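You operate a simulated robot arm through the tools that you are given. There is no shell and no other tool.

Carry out the task below with a simulated robot arm. There is one attempt and no reset: what you move stays moved.

## Task
Jog the head until the read-out shows 600 mm.
Fine: start the drive, free the brake, hands clear of the head, then jog; brake on and drive stopped after.

It is judged by the outcome, as a careful person would: the job done as asked, and still so three seconds after it is handed in. It fails if anything else is knocked over, pushed out of place, dropped, spilled or broken.

## Robot
A 6-joint arm with a three-finger gripper, fixed in place. Base frame: the origin is on the floor under the middle of its stand, x ahead of it, y to its left, z up. Readings come in m, rad, newtons and seconds.
It reaches about 1.213 m from its shoulder. Its first joint turns from -2.897 to 2.897 rad. Payload 4.89 kg.
The TCP is the grasp point between the finger pads, 0.03 m short of the fingertips. In the tool frame z runs along the fingers and y along their closing line. The gripper opens to 0.164 m; its body begins 0.125 m behind the TCP.
Orientation is that of the tool frame in the base frame, as [roll, pitch, yaw] about the fixed x, y, z axes, in that order (R = Rz(yaw) Ry(pitch) Rx(roll)). With the fingers straight down and closing along the base's y, the tool's x points along the base's -x, its y along +y and its z along -z.

## Interface
- The arm moves only by the tool apply_moves. Its argument "motion" is a list of rows, each a list of 6 numbers: the shift along the base's x, y, z in units of 30 mm (1.0 is 30 mm), then the turn, a rotation vector about the base's x, y, z in units of 6 degrees (1.0 is 6 degrees). In form: [[dx, dy, dz, wx, wy, wz], ...]. A call has 1 to 20 rows; each row shifts and turns the commanded pose from where the row before left it. "fingers" is the opening, from 0 (shut) to 1 (fully open), set as the call begins (left out, the last holds). A call with a number of a shift or a turn outside -1 to 1 is refused whole. Rows are played at 5 a second. More than 0.05 m and 0.15 rad between two rows, or a gripper value outside its range, and nothing of the call is played. Where a pose cannot be reached the arm comes as near as it can. A force on the tool above 60 N (or 10 N above the force at the start of the call, whichever is more), or a blocked arm, ends the call early, and 0.2 s more pass. The fingers move at their own pace (about 0.108 m/s each) and stop on an object; they squeeze with about 40 N. The grip force told is the motor's: it shows also when the fingers shut on nothing. Time passes only in rows, and 0.2 s behind the last, so rows that do not move let the fingers close. It gives the time, the measured TCP pose, the force on the tool (base axes), the opening and the grip force at its end, in the units of the frame above (readings bear some noise), with the torque about the TCP (base axes, N m) and any sound that the robot's microphone picked up.
- Cameras (640 x 400 px; columns grow to the right, rows downward): "scene" is fixed at [0.0494, 0.6503, 1.6309]; the picture's right is [-0.53, -0.85, 0.00], its down [-0.45, 0.28, -0.85] and it looks along [0.72, -0.45, -0.53] (base axes); focal length 355 px, centre (320, 200). "wrist" rides on the gripper at [0.076, -0.002, -0.152] in the tool frame; the picture's right is [0.02, 1.00, 0.00], its down [-0.88, 0.02, -0.47] and it looks along [-0.47, 0.01, 0.88] (tool axes); focal length 247 px, centre (320, 200). There is no depth. A picture from a camera that has moved, and an enlarged one, comes with that camera's place and axes in the base frame and with its lens.
- capture(camera): a new picture of that camera. It takes no simulated time.
- slide_trunk(by): moves the trunk up (or, below 0, down) by that many m; the arm rides with it, the base frame stays. It gives what a move gives, with no picture.
- inspect(camera, box): a new picture of the part [left, top, right, bottom] of that camera's present view, enlarged. It takes no simulated time.
- finish_job(): hands the job in; it is judged then, once.

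Places have to be worked out from the pictures, the camera data and where the tool is seen. Open the gripper and draw the arm clear of the work before you hand the job in, unless the task says otherwise.

The tools are called after ">>>" as name(argument=value, ...) on one line, values as JSON. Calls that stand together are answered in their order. apply_moves: Moves the arm, as the interface text tells. Its arguments: {"type":"object","properties":{"motion":{"type":"array","items":{"type":"array","items":{"type":"number"}}},"fingers":{"type":"number"}},"required":["motion"]} The other tools are called the same way: slide_trunk (by) moves the trunk up or down; capture (camera) takes a picture; inspect (camera, box) takes an enlarged picture of a part of a camera's view; finish_job () hands the job in.

At the start:

```text
t: 0.0
tool_pos: [0.5621, 0.0793, 1.3075]
tcp_rot: [3.141, 0.001, 3.141]
force: [-0.3, 0.7, 0.4]
torque: [0.01, -0.02, -0.02]
finger_gap: 0.1641
grasp_force: 0.0
trunk travel left (down, up): [-0.175, 0.215]
```

scene: 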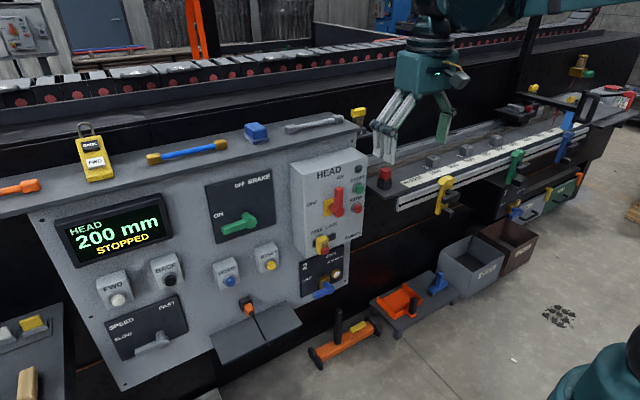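
wrist: 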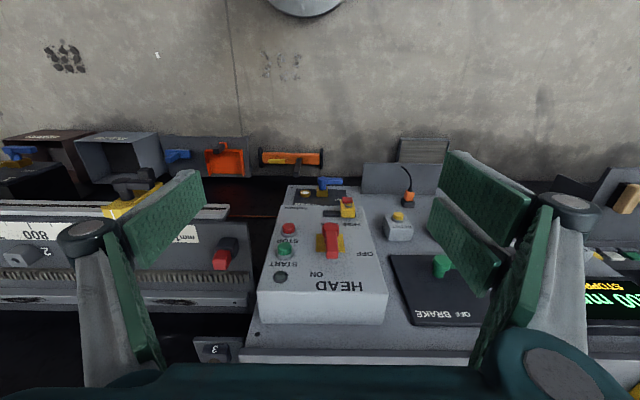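

I see a control panel with a read-out (200 mm, STOPPED), a brake lever, a HEAD switch box with start/stop, FWD/BACK buttons, and a speed lever. I'll take enlarged pictures to read the labels before moving.

>>> inspect(camera="scene", box=[40, 180, 200, 390])

>>> inspect(camera="scene", box=[190, 140, 390, 310])

>>> inspect(camera="wrist", box=[240, 140, 480, 360])

>>> inspect(camera="scene", box=[350, 60, 640, 240])

```text
1.90 times, centred on (120, 285) of scene
camera zoom: at [0.0494, 0.6503, 1.6309], right [-0.53, -0.85, 0.0], down [-0.45, 0.28, -0.85], along [0.72, -0.45, -0.53], focal length 677 px, centre (701, 38)
```

zoom: 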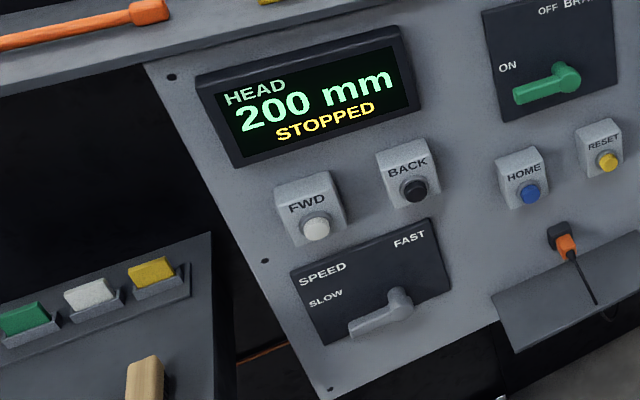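

```text
2.35 times, centred on (290, 225) of scene
camera zoom: at [0.0494, 0.6503, 1.6309], right [-0.53, -0.85, 0.0], down [-0.45, 0.28, -0.85], along [0.72, -0.45, -0.53], focal length 836 px, centre (391, 141)
```

zoom: 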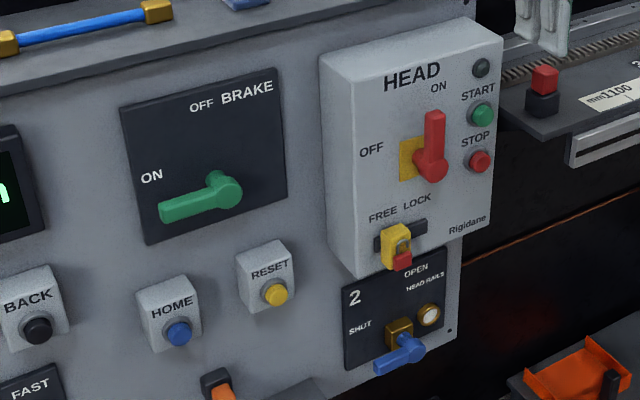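

```text
1.82 times, centred on (360, 250) of wrist
camera zoom: at [0.487, 0.0788, 1.4581], right [-0.02, 1.0, 0.0], down [0.88, 0.02, 0.47], along [0.47, 0.01, -0.88], focal length 449 px, centre (247, 109)
```

zoom: 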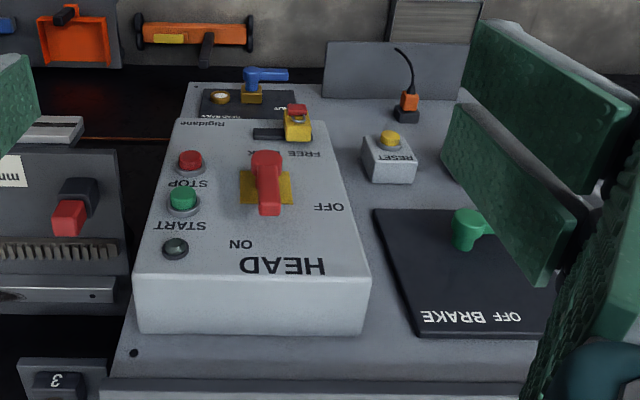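

```text
2.21 times, centred on (495, 150) of scene
camera zoom: at [0.0494, 0.6503, 1.6309], right [-0.53, -0.85, 0.0], down [-0.45, 0.28, -0.85], along [0.72, -0.45, -0.53], focal length 784 px, centre (-66, 310)
```

zoom: 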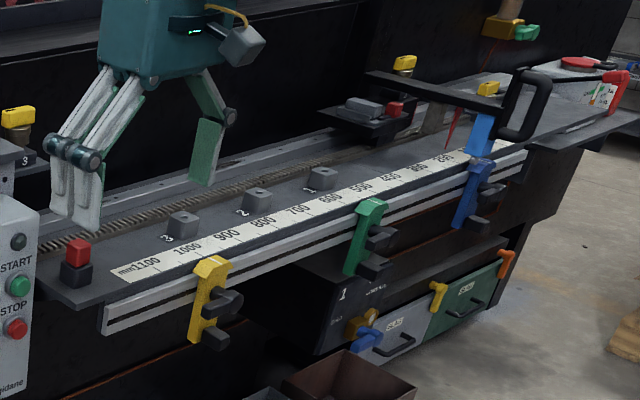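

I'll zoom in further on the individual controls and on the head and its rail, so I know what is in the path and what state each control is in.

>>> inspect(camera="scene", box=[285, 240, 355, 305])

>>> inspect(camera="scene", box=[290, 150, 380, 240])

>>> inspect(camera="scene", box=[490, 60, 640, 160])

>>> inspect(camera="scene", box=[400, 120, 540, 220])

>>> inspect(camera="scene", box=[0, 100, 150, 220])

>>> inspect(camera="scene", box=[480, 150, 600, 240])

>>> inspect(camera="scene", box=[90, 260, 200, 370])

>>> inspect(camera="scene", box=[0, 0, 80, 60])

```text
6.15 times, centred on (320, 272) of scene
camera zoom: at [0.0494, 0.6503, 1.6309], right [-0.53, -0.85, 0.0], down [-0.45, 0.28, -0.85], along [0.72, -0.45, -0.53], focal length 2187 px, centre (320, -246)
```

zoom: 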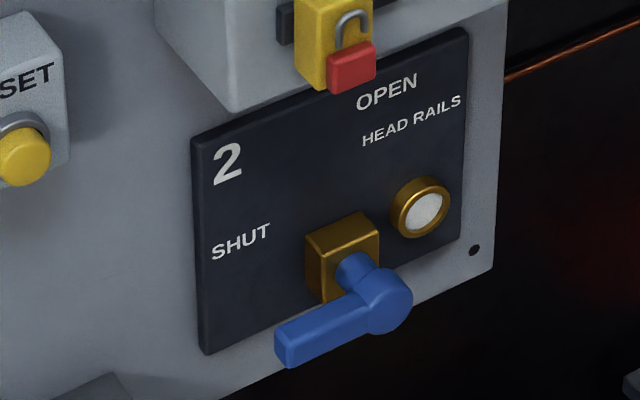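

```text
4.44 times, centred on (335, 195) of scene
camera zoom: at [0.0494, 0.6503, 1.6309], right [-0.53, -0.85, 0.0], down [-0.45, 0.28, -0.85], along [0.72, -0.45, -0.53], focal length 1579 px, centre (253, 222)
```

zoom: 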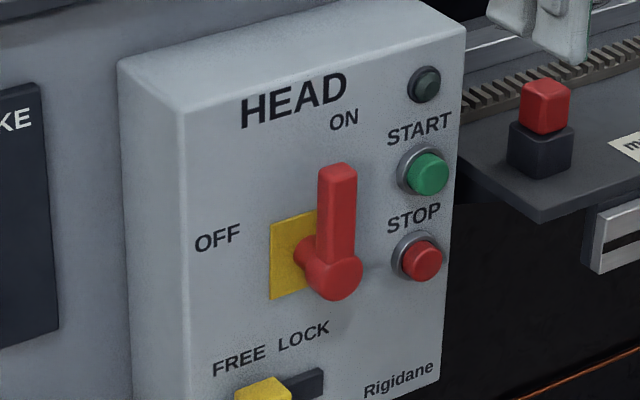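

```text
4.00 times, centred on (565, 110) of scene
camera zoom: at [0.0494, 0.6503, 1.6309], right [-0.53, -0.85, 0.0], down [-0.45, 0.28, -0.85], along [0.72, -0.45, -0.53], focal length 1421 px, centre (-660, 560)
```

zoom: 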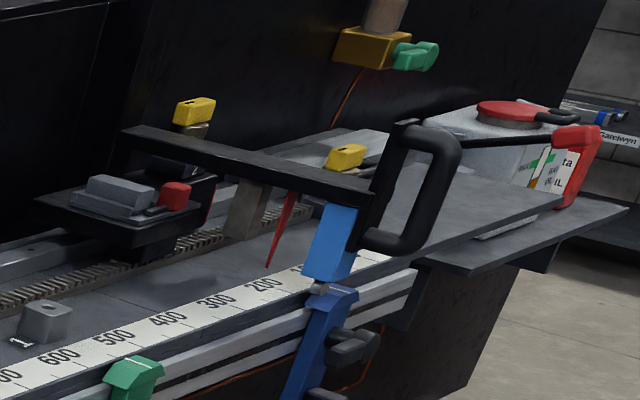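

```text
4.00 times, centred on (470, 170) of scene
camera zoom: at [0.0494, 0.6503, 1.6309], right [-0.53, -0.85, 0.0], down [-0.45, 0.28, -0.85], along [0.72, -0.45, -0.53], focal length 1421 px, centre (-280, 320)
```

zoom: 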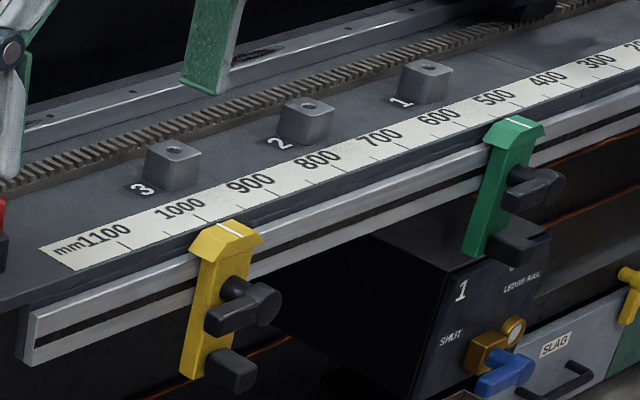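

```text
3.33 times, centred on (75, 160) of scene
camera zoom: at [0.0494, 0.6503, 1.6309], right [-0.53, -0.85, 0.0], down [-0.45, 0.28, -0.85], along [0.72, -0.45, -0.53], focal length 1184 px, centre (1137, 333)
```

zoom: 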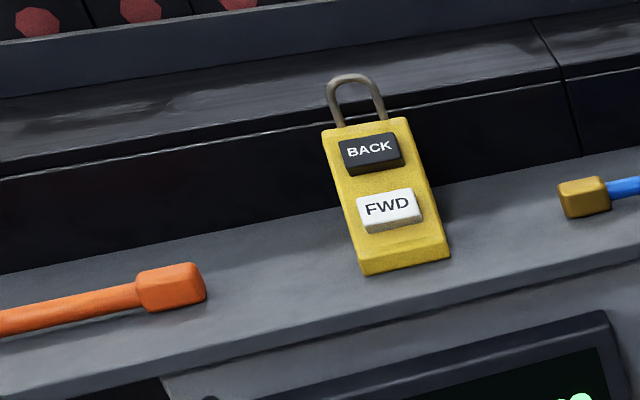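

```text
4.44 times, centred on (540, 195) of scene
camera zoom: at [0.0494, 0.6503, 1.6309], right [-0.53, -0.85, 0.0], down [-0.45, 0.28, -0.85], along [0.72, -0.45, -0.53], focal length 1579 px, centre (-658, 222)
```

zoom: 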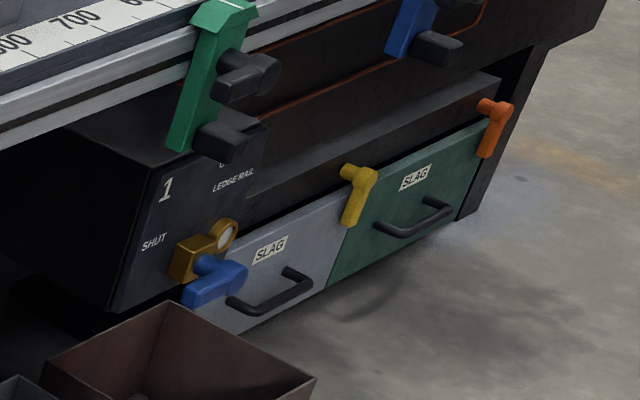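

```text
3.64 times, centred on (145, 315) of scene
camera zoom: at [0.0494, 0.6503, 1.6309], right [-0.53, -0.85, 0.0], down [-0.45, 0.28, -0.85], along [0.72, -0.45, -0.53], focal length 1292 px, centre (956, -218)
```

zoom: 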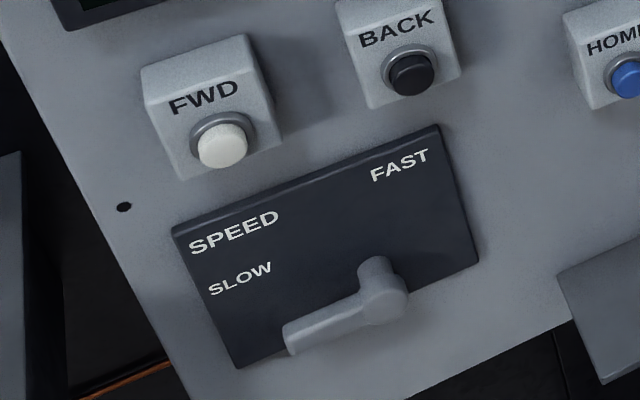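

```text
6.67 times, centred on (40, 30) of scene
camera zoom: at [0.0494, 0.6503, 1.6309], right [-0.53, -0.85, 0.0], down [-0.45, 0.28, -0.85], along [0.72, -0.45, -0.53], focal length 2369 px, centre (2187, 1333)
```

zoom: 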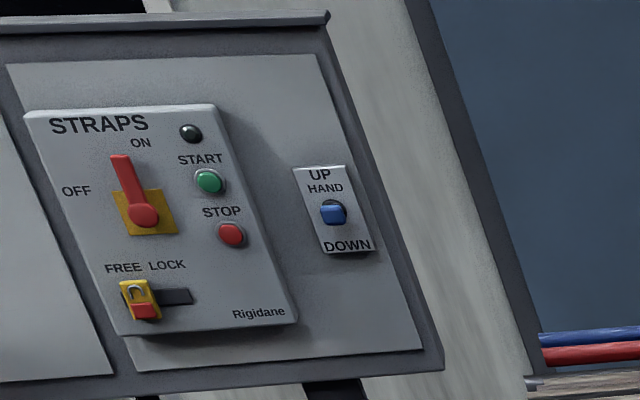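

The main switch is already ON, its lock is FREE, the lamp is dark, the brake is ON and the speed is SLOW; the head sits at 200 at the far end of the bed. The panel looks about vertical at x≈0.93, and START works out near (0.83, 0.01, 1.04). I'll shut the fingers and pitch the tool to point forward at the panel, staying well clear of it.

>>> apply_moves(motion=[[0, 0, 0, 0, 0, 0], [-0.5, 0, 0.3, 0, -1, 0], [-0.5, 0, 0.3, 0, -1, 0], [-0.5, 0, 0.3, 0, -1, 0], [-0.5, 0, 0, 0, -1, 0], [-0.5, 0, 0, 0, -1, 0], [0, 0, 0, 0, -1, 0], [0, 0, 0, 0, -1, 0], [0, 0, 0, 0, -1, 0], [0, 0, 0, 0, -1, 0], [0, 0, 0, 0, -1, 0], [0, 0, 0, 0, 0, 0]], fingers=0)

```text
t: 2.6
tool_pos: [0.4888, 0.0801, 1.3338]
tcp_rot: [3.14, 1.048, -3.14]
force: [0.1, -0.3, -0.2]
torque: [-0.01, -0.01, 0.03]
finger_gap: 0.0001
grasp_force: 39.7
trunk travel left (down, up): [-0.175, 0.215]
```

The tool is pitched 60° forward with the fingers shut. I'll take both views to see the finger shape and the panel from the front.

>>> capture(camera="wrist")

>>> capture(camera="scene")

```text
taken
camera wrist: at [0.3182, 0.0785, 1.343], right [-0.01, 1.0, -0.02], down [0.03, 0.02, 1.0], along [1.0, 0.01, -0.03], focal length 247 px, centre (320, 200)
```

wrist: 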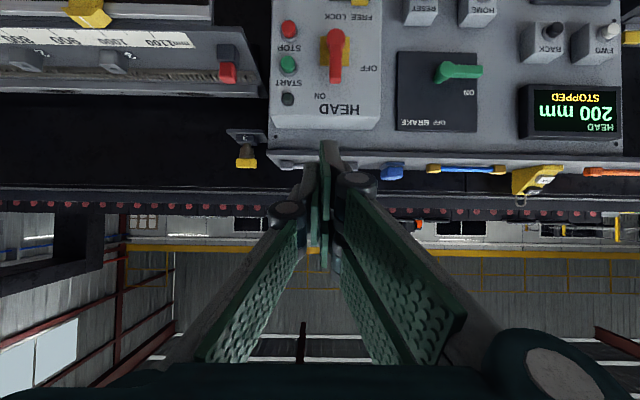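

```text
taken
```

scene: 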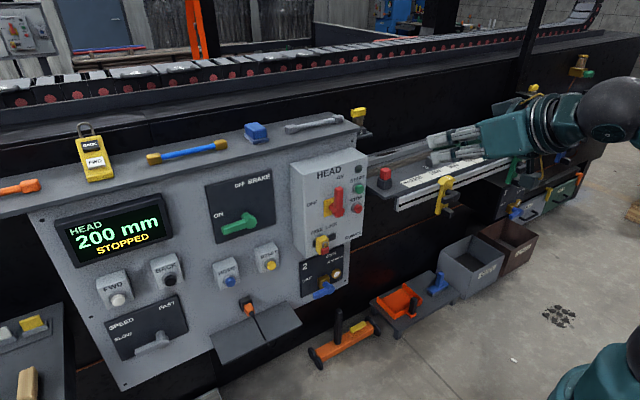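

Now the wrist camera looks level at the panel (picture upside down). I'll enlarge the fingertips and panel areas to get positions and the pressing shape of the closed fingers.

>>> inspect(camera="wrist", box=[250, 120, 410, 300])

>>> inspect(camera="wrist", box=[260, 0, 400, 110])

>>> inspect(camera="wrist", box=[390, 0, 640, 150])

>>> inspect(camera="scene", box=[420, 100, 540, 180])

```text
2.22 times, centred on (330, 210) of wrist
camera zoom: at [0.3182, 0.0785, 1.343], right [-0.01, 1.0, -0.02], down [0.03, 0.02, 1.0], along [1.0, 0.01, -0.03], focal length 549 px, centre (298, 178)
```

zoom: 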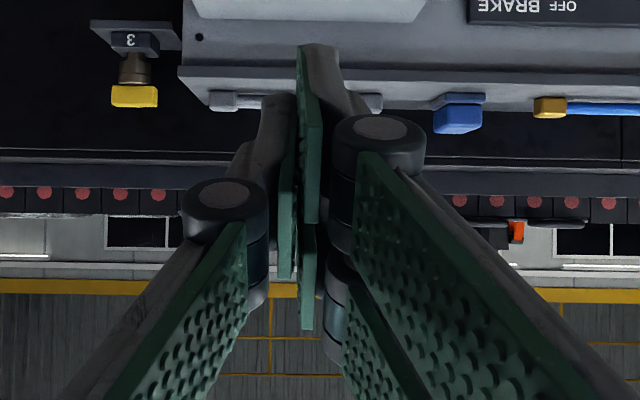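

```text
3.64 times, centred on (330, 55) of wrist
camera zoom: at [0.3182, 0.0785, 1.343], right [-0.01, 1.0, -0.02], down [0.03, 0.02, 1.0], along [1.0, 0.01, -0.03], focal length 898 px, centre (284, 727)
```

zoom: 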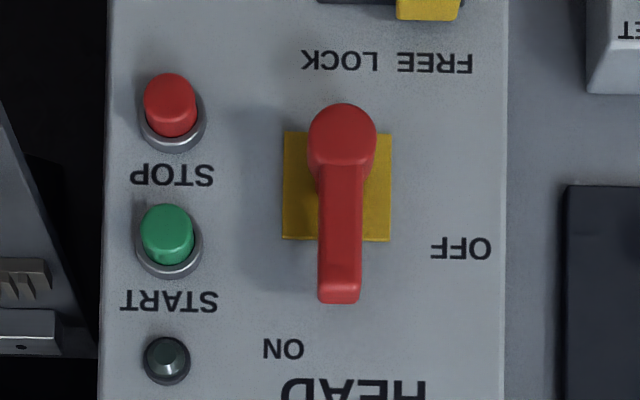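

```text
2.56 times, centred on (515, 75) of wrist
camera zoom: at [0.3182, 0.0785, 1.343], right [-0.01, 1.0, -0.02], down [0.03, 0.02, 1.0], along [1.0, 0.01, -0.03], focal length 632 px, centre (-179, 520)
```

zoom: 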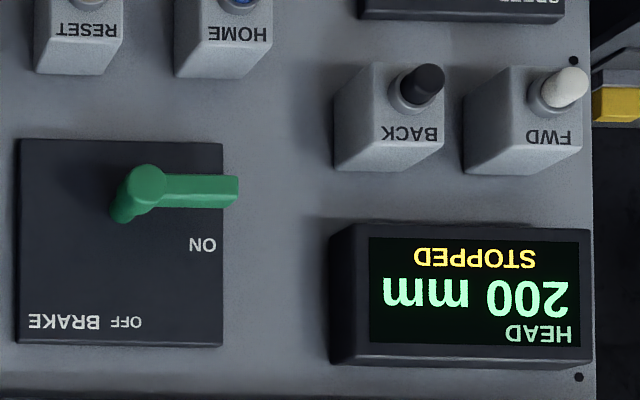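

```text
5.00 times, centred on (480, 140) of scene
camera zoom: at [0.0494, 0.6503, 1.6309], right [-0.53, -0.85, 0.0], down [-0.45, 0.28, -0.85], along [0.72, -0.45, -0.53], focal length 1777 px, centre (-480, 500)
```

zoom: 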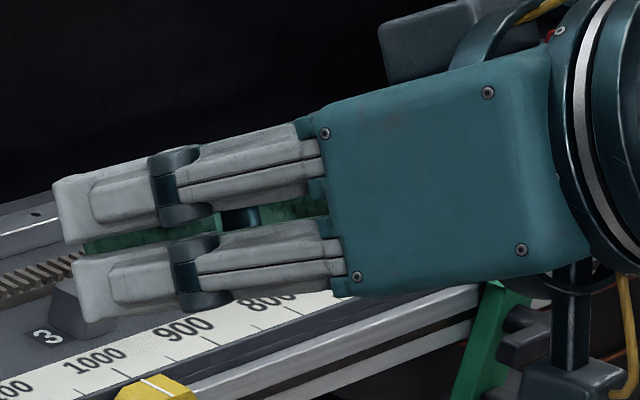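

START is at about (0.831, 0.010, 1.045) and STOP is about 74 mm below it; the closed fingertips measure roughly 60 mm × 40 mm, so START can be pressed alone. I'll make the tool level and bring it in front of START, about 0.3 m away.

>>> apply_moves(motion=[[0, -0.464, -1, 0, -1, 0], [0, -0.464, -1, 0, -1, 0], [0, -0.464, -1, 0, -1, 0], [0, -0.464, -1, 0, -1, 0], [0, -0.464, -1, 0, -1, 0], [0, 0, -0.926, 0, 0, 0], [0, 0, -0.926, 0, 0, 0], [0, 0, -0.926, 0, 0, 0], [0, 0, -0.926, 0, 0, 0], [0, 0, -0.926, 0, 0, 0], [0, 0, 0, 0, 0, 0]])

>>> capture(camera="wrist")

>>> capture(camera="scene")

```text
t: 4.3
tool_pos: [0.5176, 0.011, 1.2083]
tcp_rot: [-3.132, 1.569, -3.131]
force: [-1.8, -0.8, 0.2]
torque: [0.0, 0.11, 0.04]
finger_gap: 0.0
grasp_force: 39.9
out of reach, approached as far as the arm can: row 6, 7, 8
trunk travel left (down, up): [-0.175, 0.215]
stopped in row 8: the arm was blocked; the commanded pose is now the measured one
```

```text
taken
camera wrist: at [0.3657, 0.0102, 1.1312], right [0.0, 1.0, -0.02], down [-0.47, 0.02, 0.88], along [0.88, 0.01, 0.47], focal length 247 px, centre (320, 200)
```

wrist: 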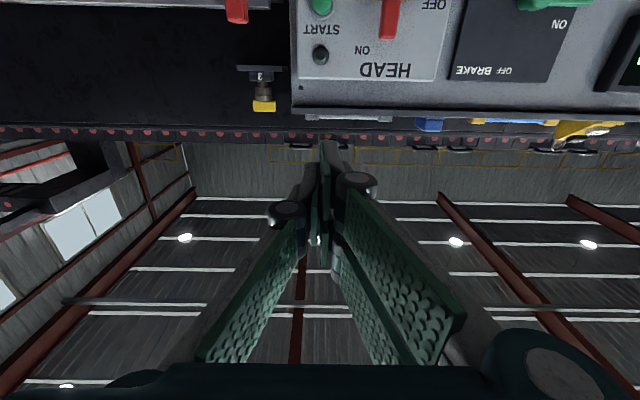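

```text
taken
```

scene: 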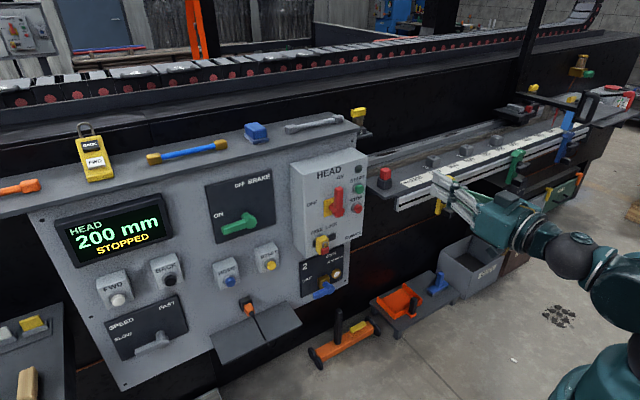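

The arm is too folded to go lower at this x, and nothing was touched. The trunk has 0.175 m of downward travel, so I'll lower it 0.15 m, which brings the tool to about START height.

>>> slide_trunk(by=-0.15)

>>> capture(camera="wrist")

```text
t: 6.0
tool_pos: [0.5178, 0.011, 1.0584]
tcp_rot: [-3.03, 1.571, -3.03]
force: [0.8, -0.1, 0.4]
torque: [0.03, 0.0, 0.04]
finger_gap: 0.0
grasp_force: 40.0
trunk travel left (down, up): [-0.025, 0.365]
```

```text
taken
camera wrist: at [0.3671, 0.0104, 0.9807], right [0.0, 1.0, -0.02], down [-0.47, 0.02, 0.88], along [0.88, 0.01, 0.47], focal length 247 px, centre (320, 200)
```

wrist: 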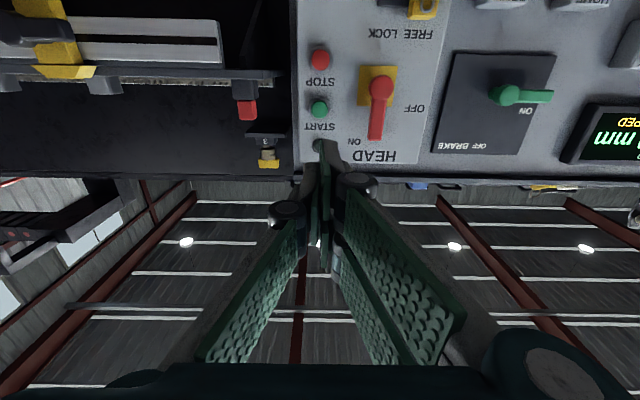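

START projects to (0.831, 0.011, 1.043), which agrees with the first estimate. I'll approach level to TCP x≈0.775, about 25 mm short of the button.

>>> apply_moves(motion=[[0.95, 0, -0.25, 0, 0, 0], [0.95, 0, -0.22, 0, 0, 0], [0.95, 0, 0, 0, 0, 0], [0.95, 0, 0, 0, 0, 0], [0.95, 0, 0, 0, 0, 0], [0.95, 0, 0, 0, 0, 0], [0.95, 0, 0, 0, 0, 0], [0.95, 0, 0, 0, 0, 0], [0.95, 0, 0, 0, 0, 0], [0, 0, 0, 0, 0, 0]])

>>> capture(camera="wrist")

>>> inspect(camera="scene", box=[290, 130, 450, 250])

```text
t: 8.2
tool_pos: [0.7742, 0.0125, 1.0413]
tcp_rot: [-3.068, 1.566, -3.066]
force: [-0.1, -0.2, 0.9]
torque: [-0.02, 0.03, -0.03]
finger_gap: 0.0
grasp_force: 39.9
trunk travel left (down, up): [-0.025, 0.365]
```

```text
taken
camera wrist: at [0.6233, 0.0118, 0.9649], right [0.0, 1.0, -0.02], down [-0.47, 0.02, 0.88], along [0.88, 0.01, 0.47], focal length 247 px, centre (320, 200)
```

wrist: 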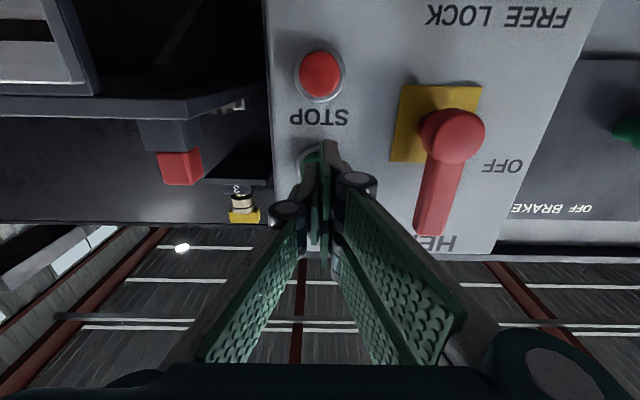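

```text
3.33 times, centred on (370, 190) of scene
camera zoom: at [0.0494, 0.6503, 1.6309], right [-0.53, -0.85, 0.0], down [-0.45, 0.28, -0.85], along [0.72, -0.45, -0.53], focal length 1184 px, centre (153, 233)
```

zoom: 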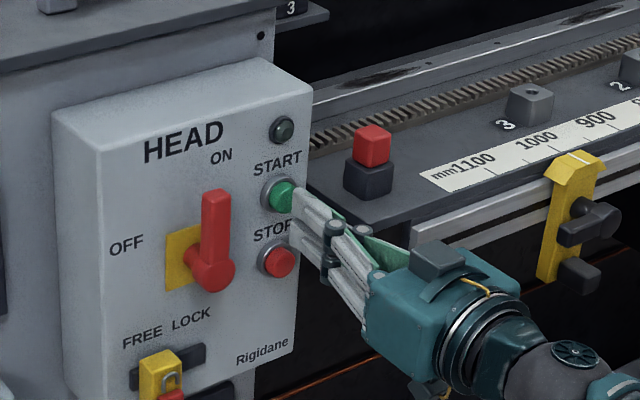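

The tips are lined up with START, and STOP is clear below them. I'll press in slowly, watching force and sound.

>>> apply_moves(motion=[[0.35, 0, 0.1, 0, 0, 0], [0.35, 0, 0, 0, 0, 0], [0.1, 0, 0, 0, 0, 0], [0.1, 0, 0, 0, 0, 0], [0.1, 0, 0, 0, 0, 0], [0.1, 0, 0, 0, 0, 0]])

>>> inspect(camera="scene", box=[290, 130, 450, 250])

>>> inspect(camera="scene", box=[40, 180, 200, 290])

```text
t: 9.5
tool_pos: [0.8004, 0.0105, 1.0451]
tcp_rot: [-2.689, 1.569, -2.69]
force: [-25.3, -0.3, -1.3]
torque: [-0.08, 0.03, 0.0]
finger_gap: 0.0002
grasp_force: 44.9
trunk travel left (down, up): [-0.025, 0.365]
heard: click
stopped in row 6: the force on the tool passed its limit at 68 N (the readings are from after the stop); the commanded pose is now the measured one
```

```text
3.33 times, centred on (370, 190) of scene
camera zoom: at [0.0494, 0.6503, 1.6309], right [-0.53, -0.85, 0.0], down [-0.45, 0.28, -0.85], along [0.72, -0.45, -0.53], focal length 1184 px, centre (153, 233)
```

zoom: 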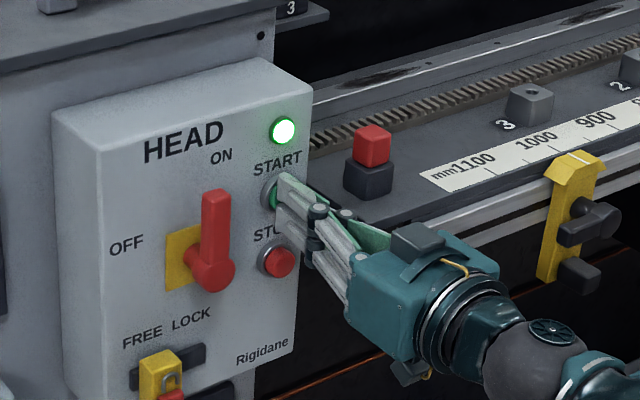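

```text
3.64 times, centred on (120, 235) of scene
camera zoom: at [0.0494, 0.6503, 1.6309], right [-0.53, -0.85, 0.0], down [-0.45, 0.28, -0.85], along [0.72, -0.45, -0.53], focal length 1292 px, centre (1047, 73)
```

zoom: 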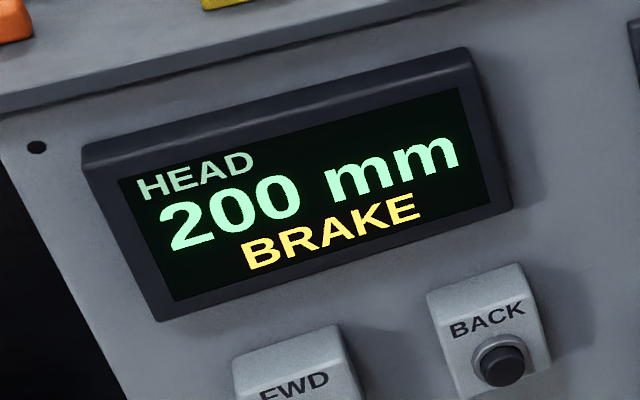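

START clicked: the lamp is green and the read-out now says BRAKE. I'll back away from the button to x≈0.70, then move left to below the brake lever, whose hub works out at (0.874, 0.372, 1.024) with the end near y≈0.454.

>>> apply_moves(motion=[[-0.4, 0, 0, 0, 0, 0], [-1, 0, 0, 0, 0, 0], [-1, 0, 0, 0, 0, 0], [-1, 0, 0, 0, 0, 0], [0, 1, -0.2, 0, 0, 0], [0, 1, -0.2, 0, 0, 0], [0, 1, -0.2, 0, 0, 0], [0, 1, -0.2, 0, 0, 0], [0, 1, -0.2, 0, 0, 0], [0, 1, -0.2, 0, 0, 0], [0, 1, -0.2, 0, 0, 0], [0, 1, -0.2, 0, 0, 0], [0, 1, -0.2, 0, 0, 0], [0, 1, -0.2, 0, 0, 0], [0, 1, -0.2, 0, 0, 0], [0, 1, -0.2, 0, 0, 0], [0, 1, -0.2, 0, 0, 0], [0, 0.88, -0.23, 0, 0, 0], [0, 0, 0, 0, 0, 0]])

>>> capture(camera="wrist")

>>> capture(camera="scene")

```text
t: 13.5
tool_pos: [0.699, 0.4276, 0.9598]
tcp_rot: [-3.026, 1.568, -3.027]
force: [-0.5, -0.9, 0.9]
torque: [0.0, 0.04, 0.08]
finger_gap: 0.0
grasp_force: 44.7
trunk travel left (down, up): [-0.025, 0.365]
```

```text
taken
camera wrist: at [0.5476, 0.4271, 0.8834], right [0.0, 1.0, -0.02], down [-0.47, 0.02, 0.88], along [0.88, 0.01, 0.47], focal length 247 px, centre (320, 200)
```

wrist: 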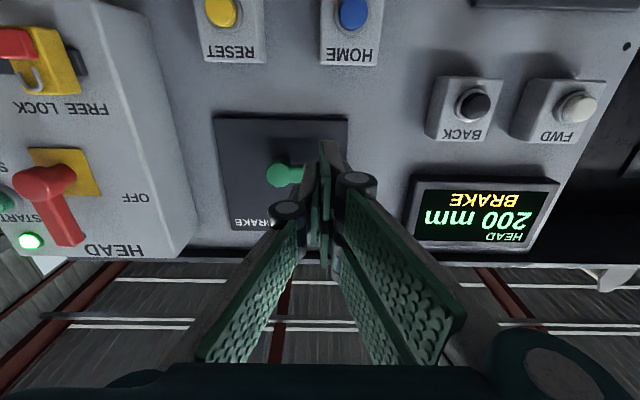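

```text
taken
```

scene: 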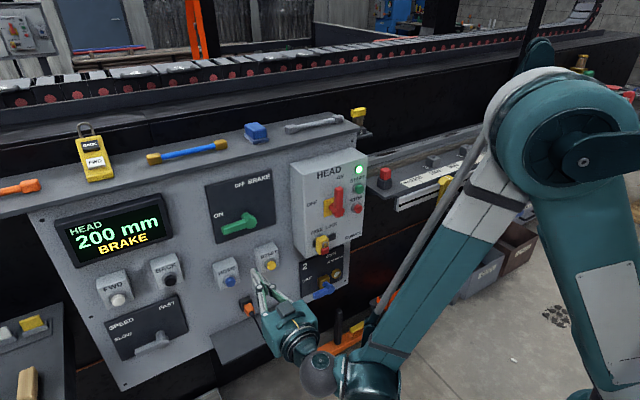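

The lever hub projects to (0.874, 0.372, 1.017), matching the estimate, and the tips are below the bar. I'll move in under the lever to TCP x≈0.855, keeping about 40 mm from the plate.

>>> apply_moves(motion=[[0.867, 0, 0, 0, 0, 0], [0.867, 0, 0, 0, 0, 0], [0.867, 0, 0, 0, 0, 0], [0.867, 0, 0, 0, 0, 0], [0.867, 0, 0, 0, 0, 0], [0.867, 0, 0, 0, 0, 0], [0, 0, 0, 0, 0, 0]])

>>> capture(camera="wrist")

>>> inspect(camera="scene", box=[180, 160, 320, 300])

```text
t: 15.1
tool_pos: [0.8558, 0.4255, 0.9607]
tcp_rot: [-2.957, 1.569, -2.956]
force: [-0.2, 0.2, 1.2]
torque: [0.04, 0.02, -0.02]
finger_gap: 0.0001
grasp_force: 45.1
trunk travel left (down, up): [-0.025, 0.365]
```

```text
taken
camera wrist: at [0.7037, 0.4248, 0.8836], right [0.0, 1.0, -0.02], down [-0.47, 0.02, 0.88], along [0.88, 0.01, 0.47], focal length 247 px, centre (320, 200)
```

wrist: 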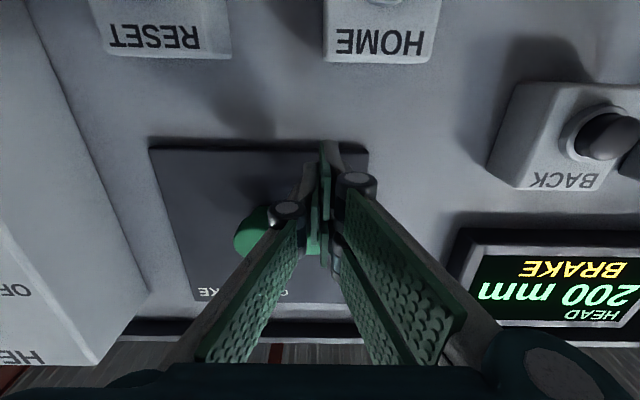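

```text
2.86 times, centred on (250, 230) of scene
camera zoom: at [0.0494, 0.6503, 1.6309], right [-0.53, -0.85, 0.0], down [-0.45, 0.28, -0.85], along [0.72, -0.45, -0.53], focal length 1015 px, centre (520, 114)
```

zoom: 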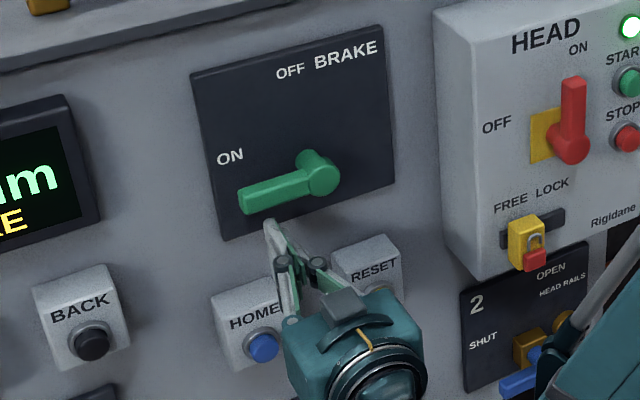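

The tips are under the bar, near its end, and clear of the HOME box. I'll push the lever up along an arc around its hub toward OFF.

>>> apply_moves(motion=[[0, 0, 0.3, 0, 0, 0], [0, 0, 0.3, 0, 0, 0], [0, 0.14, 0.4, 0, 0, 0], [0, 0.14, 0.4, 0, 0, 0], [0, 0.14, 0.4, 0, 0, 0], [0, -0.06, 0.35, 0, 0, 0], [0, -0.1, 0.35, 0, 0, 0], [0, -0.15, 0.4, 0, 0, 0], [0, -0.3, 0.3, 0, 0, 0], [0, -0.3, 0.27, 0, 0, 0], [0, -0.3, 0.25, 0, 0, 0]])

>>> inspect(camera="scene", box=[180, 160, 320, 300])

>>> inspect(camera="scene", box=[40, 180, 200, 290])

```text
t: 17.5
tool_pos: [0.8566, 0.4041, 1.0734]
tcp_rot: [-2.896, 1.567, -2.895]
force: [-0.5, 0.3, -0.2]
torque: [0.0, -0.02, -0.06]
finger_gap: 0.0
grasp_force: 44.9
trunk travel left (down, up): [-0.025, 0.365]
```

```text
2.86 times, centred on (250, 230) of scene
camera zoom: at [0.0494, 0.6503, 1.6309], right [-0.53, -0.85, 0.0], down [-0.45, 0.28, -0.85], along [0.72, -0.45, -0.53], focal length 1015 px, centre (520, 114)
```

zoom: 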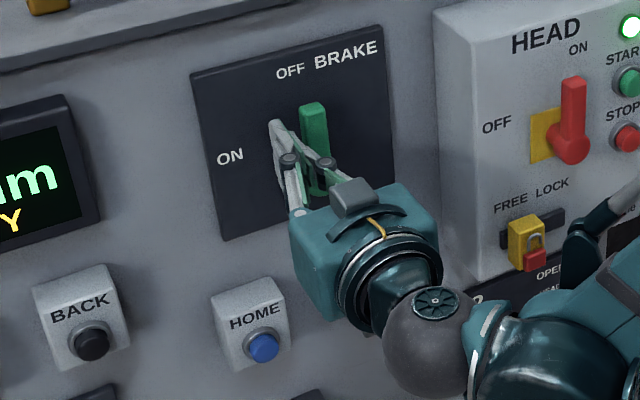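

```text
3.64 times, centred on (120, 235) of scene
camera zoom: at [0.0494, 0.6503, 1.6309], right [-0.53, -0.85, 0.0], down [-0.45, 0.28, -0.85], along [0.72, -0.45, -0.53], focal length 1292 px, centre (1047, 73)
```

zoom: 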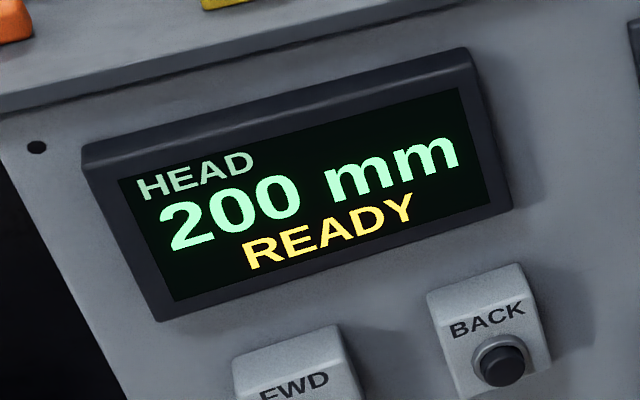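

The lever is at OFF and the read-out says READY. I'll back straight out from the lever and then look at the head and its path before jogging.

>>> apply_moves(motion=[[0, 0.2, 0, 0, 0, 0], [-1, 0.1, 0, 0, 0, 0], [-1, 0, 0, 0, 0, 0], [-1, 0, 0, 0, 0, 0], [-1, 0, 0, 0, 0, 0], [-1, 0, 0, 0, 0, 0], [0, 0, 0, 0, 0, 0]])

>>> capture(camera="scene")

>>> inspect(camera="scene", box=[500, 60, 620, 140])

>>> inspect(camera="scene", box=[540, 80, 600, 160])

```text
t: 19.1
tool_pos: [0.7071, 0.4092, 1.0715]
tcp_rot: [-2.984, 1.566, -2.982]
force: [0.6, -0.4, -0.5]
torque: [0.0, -0.04, 0.0]
finger_gap: 0.0
grasp_force: 45.0
trunk travel left (down, up): [-0.025, 0.365]
```

```text
taken
```

scene: 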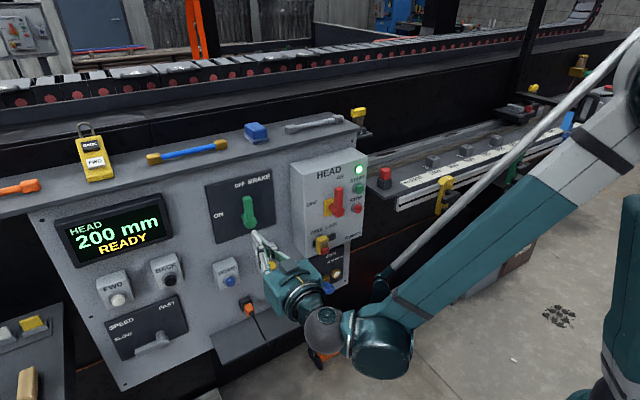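

```text
5.00 times, centred on (560, 100) of scene
camera zoom: at [0.0494, 0.6503, 1.6309], right [-0.53, -0.85, 0.0], down [-0.45, 0.28, -0.85], along [0.72, -0.45, -0.53], focal length 1777 px, centre (-880, 700)
```

zoom: 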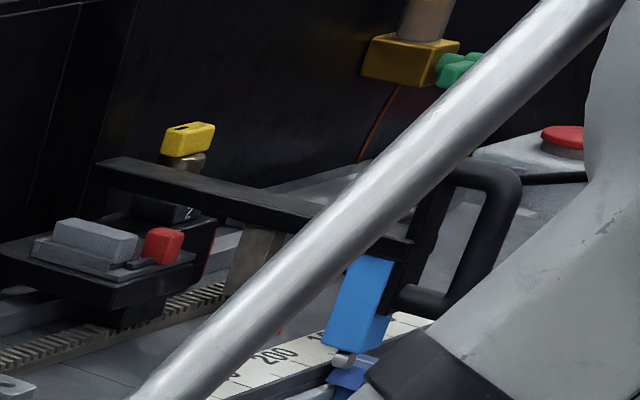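

```text
5.00 times, centred on (570, 120) of scene
camera zoom: at [0.0494, 0.6503, 1.6309], right [-0.53, -0.85, 0.0], down [-0.45, 0.28, -0.85], along [0.72, -0.45, -0.53], focal length 1777 px, centre (-930, 600)
```

zoom: 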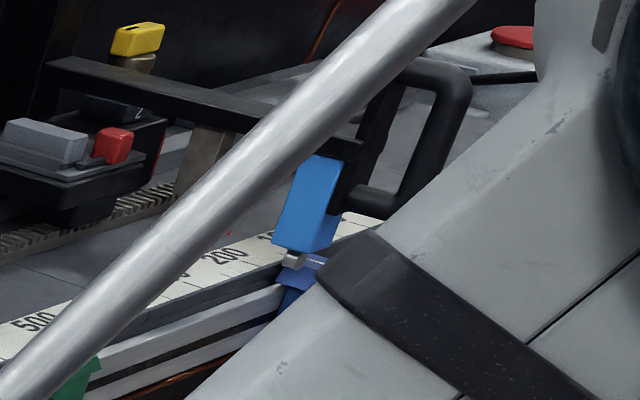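

The blue part on the head carries a proximity sensor that passes above the dogs, so the dogs do not block it; the arm is far from the head's path (y −1.15 to −0.75). FWD works out at about (0.875, 0.753, 0.920), so I'll move in front of it and stop short.

>>> apply_moves(motion=[[0, 0.956, -0.421, 0, 0, 0], [0, 0.956, -0.421, 0, 0, 0], [0, 0.956, -0.421, 0, 0, 0], [0, 0.956, -0.421, 0, 0, 0], [0, 0.956, -0.421, 0, 0, 0], [0, 0.956, -0.421, 0, 0, 0], [0, 0.956, -0.421, 0, 0, 0], [0, 0.956, -0.421, 0, 0, 0], [0, 0.956, -0.421, 0, 0, 0], [0, 0.956, -0.421, 0, 0, 0], [0, 0.956, -0.421, 0, 0, 0], [0, 0.956, -0.421, 0, 0, 0], [0, 0, 0, 0, 0, 0]])

>>> capture(camera="wrist")

>>> capture(camera="scene")

```text
t: 21.9
tool_pos: [0.7068, 0.7564, 0.9237]
tcp_rot: [-3.032, 1.568, -3.031]
force: [0.7, -0.5, 0.3]
torque: [0.0, 0.1, 0.03]
finger_gap: 0.0004
grasp_force: 44.2
trunk travel left (down, up): [-0.025, 0.365]
```

```text
taken
camera wrist: at [0.5545, 0.7569, 0.8464], right [0.0, 1.0, -0.02], down [-0.47, 0.02, 0.88], along [0.88, 0.01, 0.47], focal length 247 px, centre (320, 200)
```

wrist: 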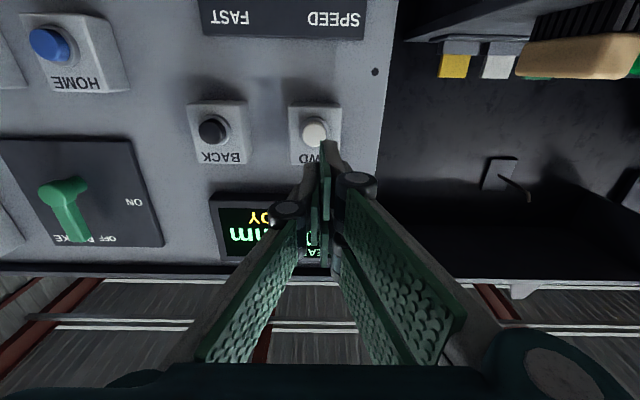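

```text
taken
```

scene: 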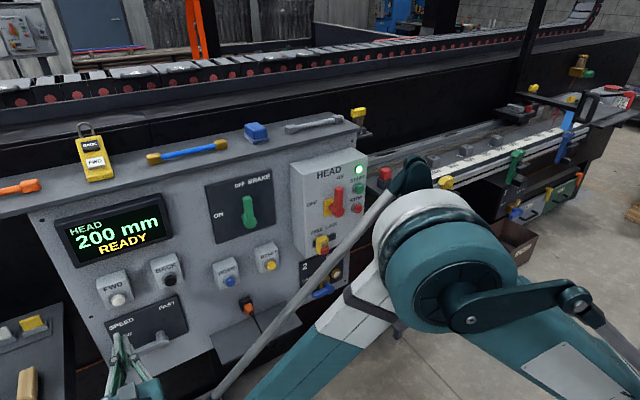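

FWD projects to (0.870, 0.751, 0.917), so I'll correct by −4 mm in y and −5 mm in z and approach to TCP x≈0.825, about 15 mm short.

>>> apply_moves(motion=[[0.8, -0.14, -0.18, 0, 0, 0], [0.8, 0, 0, 0, 0, 0], [0.8, 0, 0, 0, 0, 0], [0.8, 0, 0, 0, 0, 0], [0.7, 0, 0, 0, 0, 0], [0, 0, 0, 0, 0, 0]])

>>> capture(camera="scene")

>>> inspect(camera="scene", box=[40, 180, 200, 350])

>>> capture(camera="wrist")

```text
t: 23.3
tool_pos: [0.8216, 0.7545, 0.9153]
tcp_rot: [-2.957, 1.568, -2.957]
force: [0.1, 0.2, -0.4]
torque: [0.0, 0.01, -0.01]
finger_gap: 0.0002
grasp_force: 45.3
trunk travel left (down, up): [-0.025, 0.365]
```

```text
taken
```

scene: 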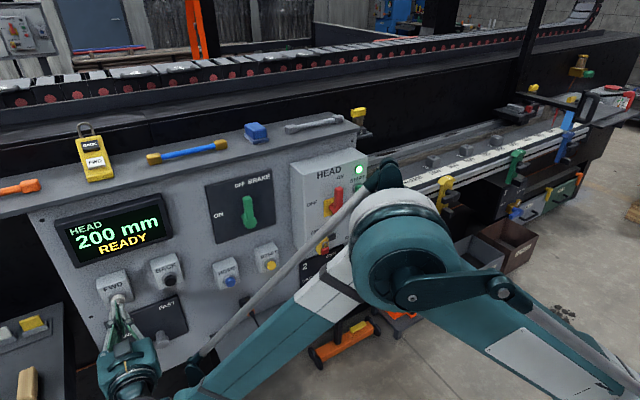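

```text
2.35 times, centred on (120, 265) of scene
camera zoom: at [0.0494, 0.6503, 1.6309], right [-0.53, -0.85, 0.0], down [-0.45, 0.28, -0.85], along [0.72, -0.45, -0.53], focal length 836 px, centre (791, 47)
```

zoom: 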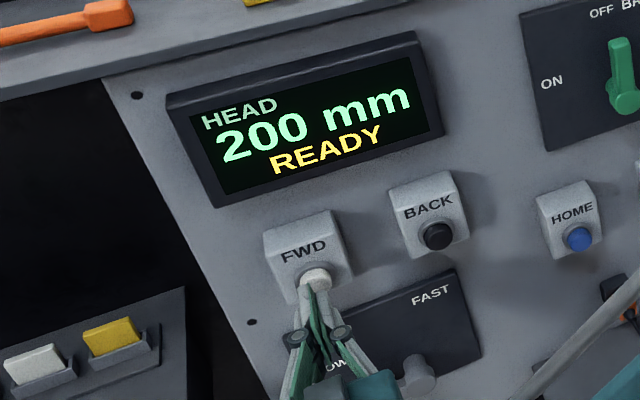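

```text
taken
camera wrist: at [0.6702, 0.753, 0.8395], right [0.0, 1.0, -0.02], down [-0.47, 0.02, 0.88], along [0.88, 0.01, 0.47], focal length 247 px, centre (320, 200)
```

wrist: 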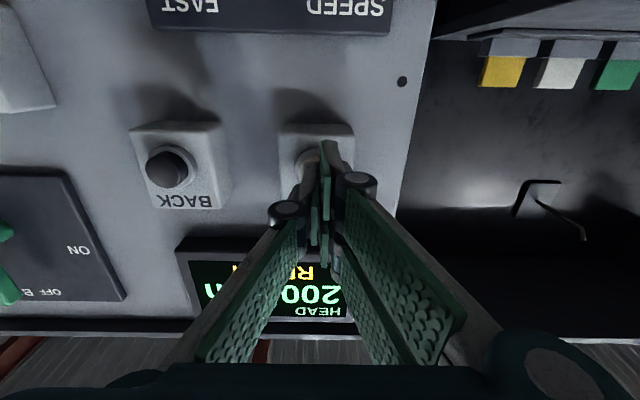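

The tips are right in front of the FWD button. I'll close the gap in small steps and watch the read-out for the first contact.

>>> apply_moves(motion=[[0.25, -0.13, 0, 0, 0, 0], [0.15, 0, 0, 0, 0, 0], [0.1, 0, 0, 0, 0, 0]])

>>> inspect(camera="scene", box=[40, 180, 200, 350])

```text
t: 24.1
tool_pos: [0.8375, 0.7482, 0.915]
tcp_rot: [-2.96, 1.568, -2.959]
force: [-2.7, 0.1, -0.8]
torque: [-0.06, -0.03, 0.03]
finger_gap: 0.0
grasp_force: 45.1
trunk travel left (down, up): [-0.025, 0.365]
```

```text
2.35 times, centred on (120, 265) of scene
camera zoom: at [0.0494, 0.6503, 1.6309], right [-0.53, -0.85, 0.0], down [-0.45, 0.28, -0.85], along [0.72, -0.45, -0.53], focal length 836 px, centre (791, 47)
```

zoom: 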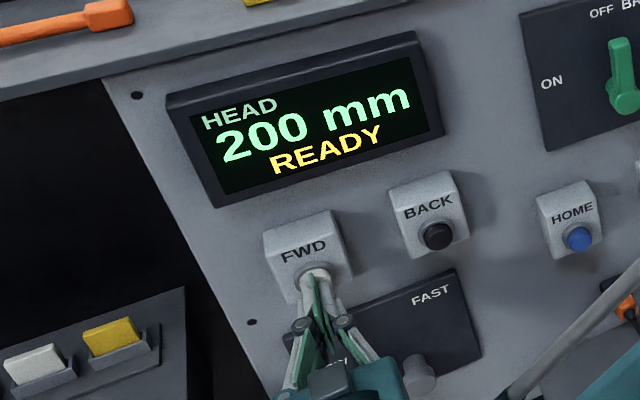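

Light contact now (−2.7 N). I'll press in a further 3 mm and see whether the head jogs.

>>> apply_moves(motion=[[0.1, 0, 0, 0, 0, 0]])

>>> inspect(camera="scene", box=[40, 180, 200, 350])

```text
t: 24.5
tool_pos: [0.8407, 0.75, 0.9147]
tcp_rot: [-2.925, 1.566, -2.926]
force: [-3.5, 1.2, 1.5]
torque: [0.0, -0.04, 0.02]
finger_gap: 0.0
grasp_force: 44.9
trunk travel left (down, up): [-0.025, 0.365]
```

```text
2.35 times, centred on (120, 265) of scene
camera zoom: at [0.0494, 0.6503, 1.6309], right [-0.53, -0.85, 0.0], down [-0.45, 0.28, -0.85], along [0.72, -0.45, -0.53], focal length 836 px, centre (791, 47)
```

zoom: 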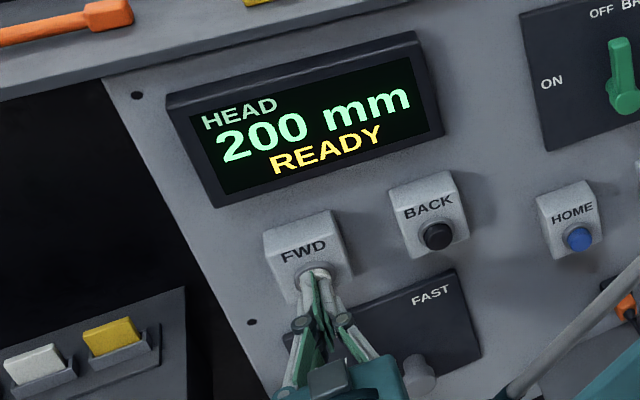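

The spring is pushing back lightly (−3.5 N) and there is no click yet. Another 3 mm.

>>> apply_moves(motion=[[0.1, 0, 0, 0, 0, 0]])

>>> inspect(camera="scene", box=[40, 180, 200, 350])

```text
t: 24.9
tool_pos: [0.8425, 0.7497, 0.9144]
tcp_rot: [-2.975, 1.567, -2.971]
force: [-4.1, 0.0, 0.7]
torque: [-0.03, -0.07, 0.02]
finger_gap: 0.0002
grasp_force: 45.4
trunk travel left (down, up): [-0.025, 0.365]
heard: click
```

```text
2.35 times, centred on (120, 265) of scene
camera zoom: at [0.0494, 0.6503, 1.6309], right [-0.53, -0.85, 0.0], down [-0.45, 0.28, -0.85], along [0.72, -0.45, -0.53], focal length 836 px, centre (791, 47)
```

zoom: 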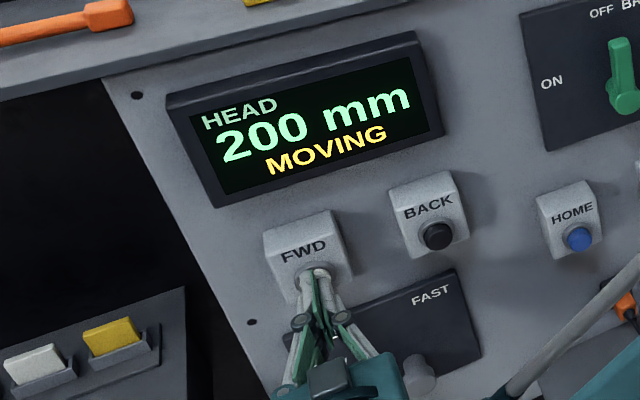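

It clicked and the read-out says MOVING. I'll hold for a short moment to measure the speed.

>>> apply_moves(motion=[[0, 0, 0, 0, 0, 0], [0, 0, 0, 0, 0, 0], [0, 0, 0, 0, 0, 0], [0, 0, 0, 0, 0, 0]])

>>> inspect(camera="scene", box=[40, 180, 200, 350])

>>> inspect(camera="scene", box=[420, 60, 640, 200])

```text
t: 25.9
tool_pos: [0.8436, 0.7496, 0.9172]
tcp_rot: [-2.951, 1.567, -2.948]
force: [-5.4, 0.3, 0.5]
torque: [0.01, -0.05, 0.01]
finger_gap: 0.0
grasp_force: 44.6
trunk travel left (down, up): [-0.025, 0.365]
```

```text
2.35 times, centred on (120, 265) of scene
camera zoom: at [0.0494, 0.6503, 1.6309], right [-0.53, -0.85, 0.0], down [-0.45, 0.28, -0.85], along [0.72, -0.45, -0.53], focal length 836 px, centre (791, 47)
```

zoom: 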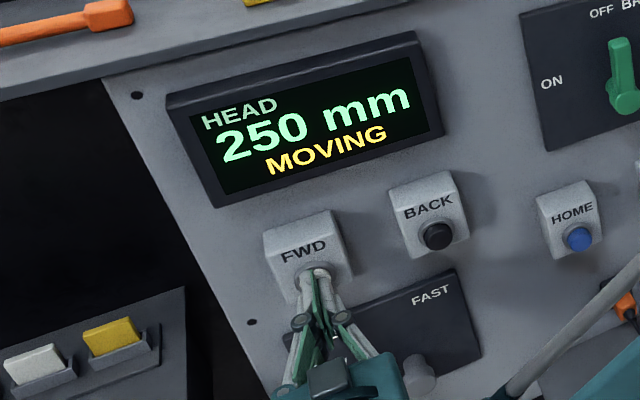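

```text
2.86 times, centred on (530, 130) of scene
camera zoom: at [0.0494, 0.6503, 1.6309], right [-0.53, -0.85, 0.0], down [-0.45, 0.28, -0.85], along [0.72, -0.45, -0.53], focal length 1015 px, centre (-280, 400)
```

zoom: 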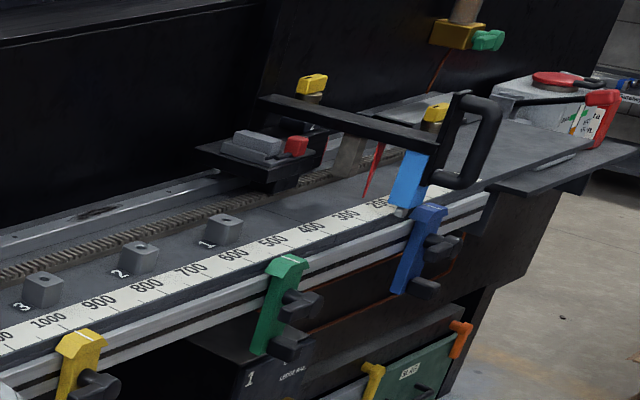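

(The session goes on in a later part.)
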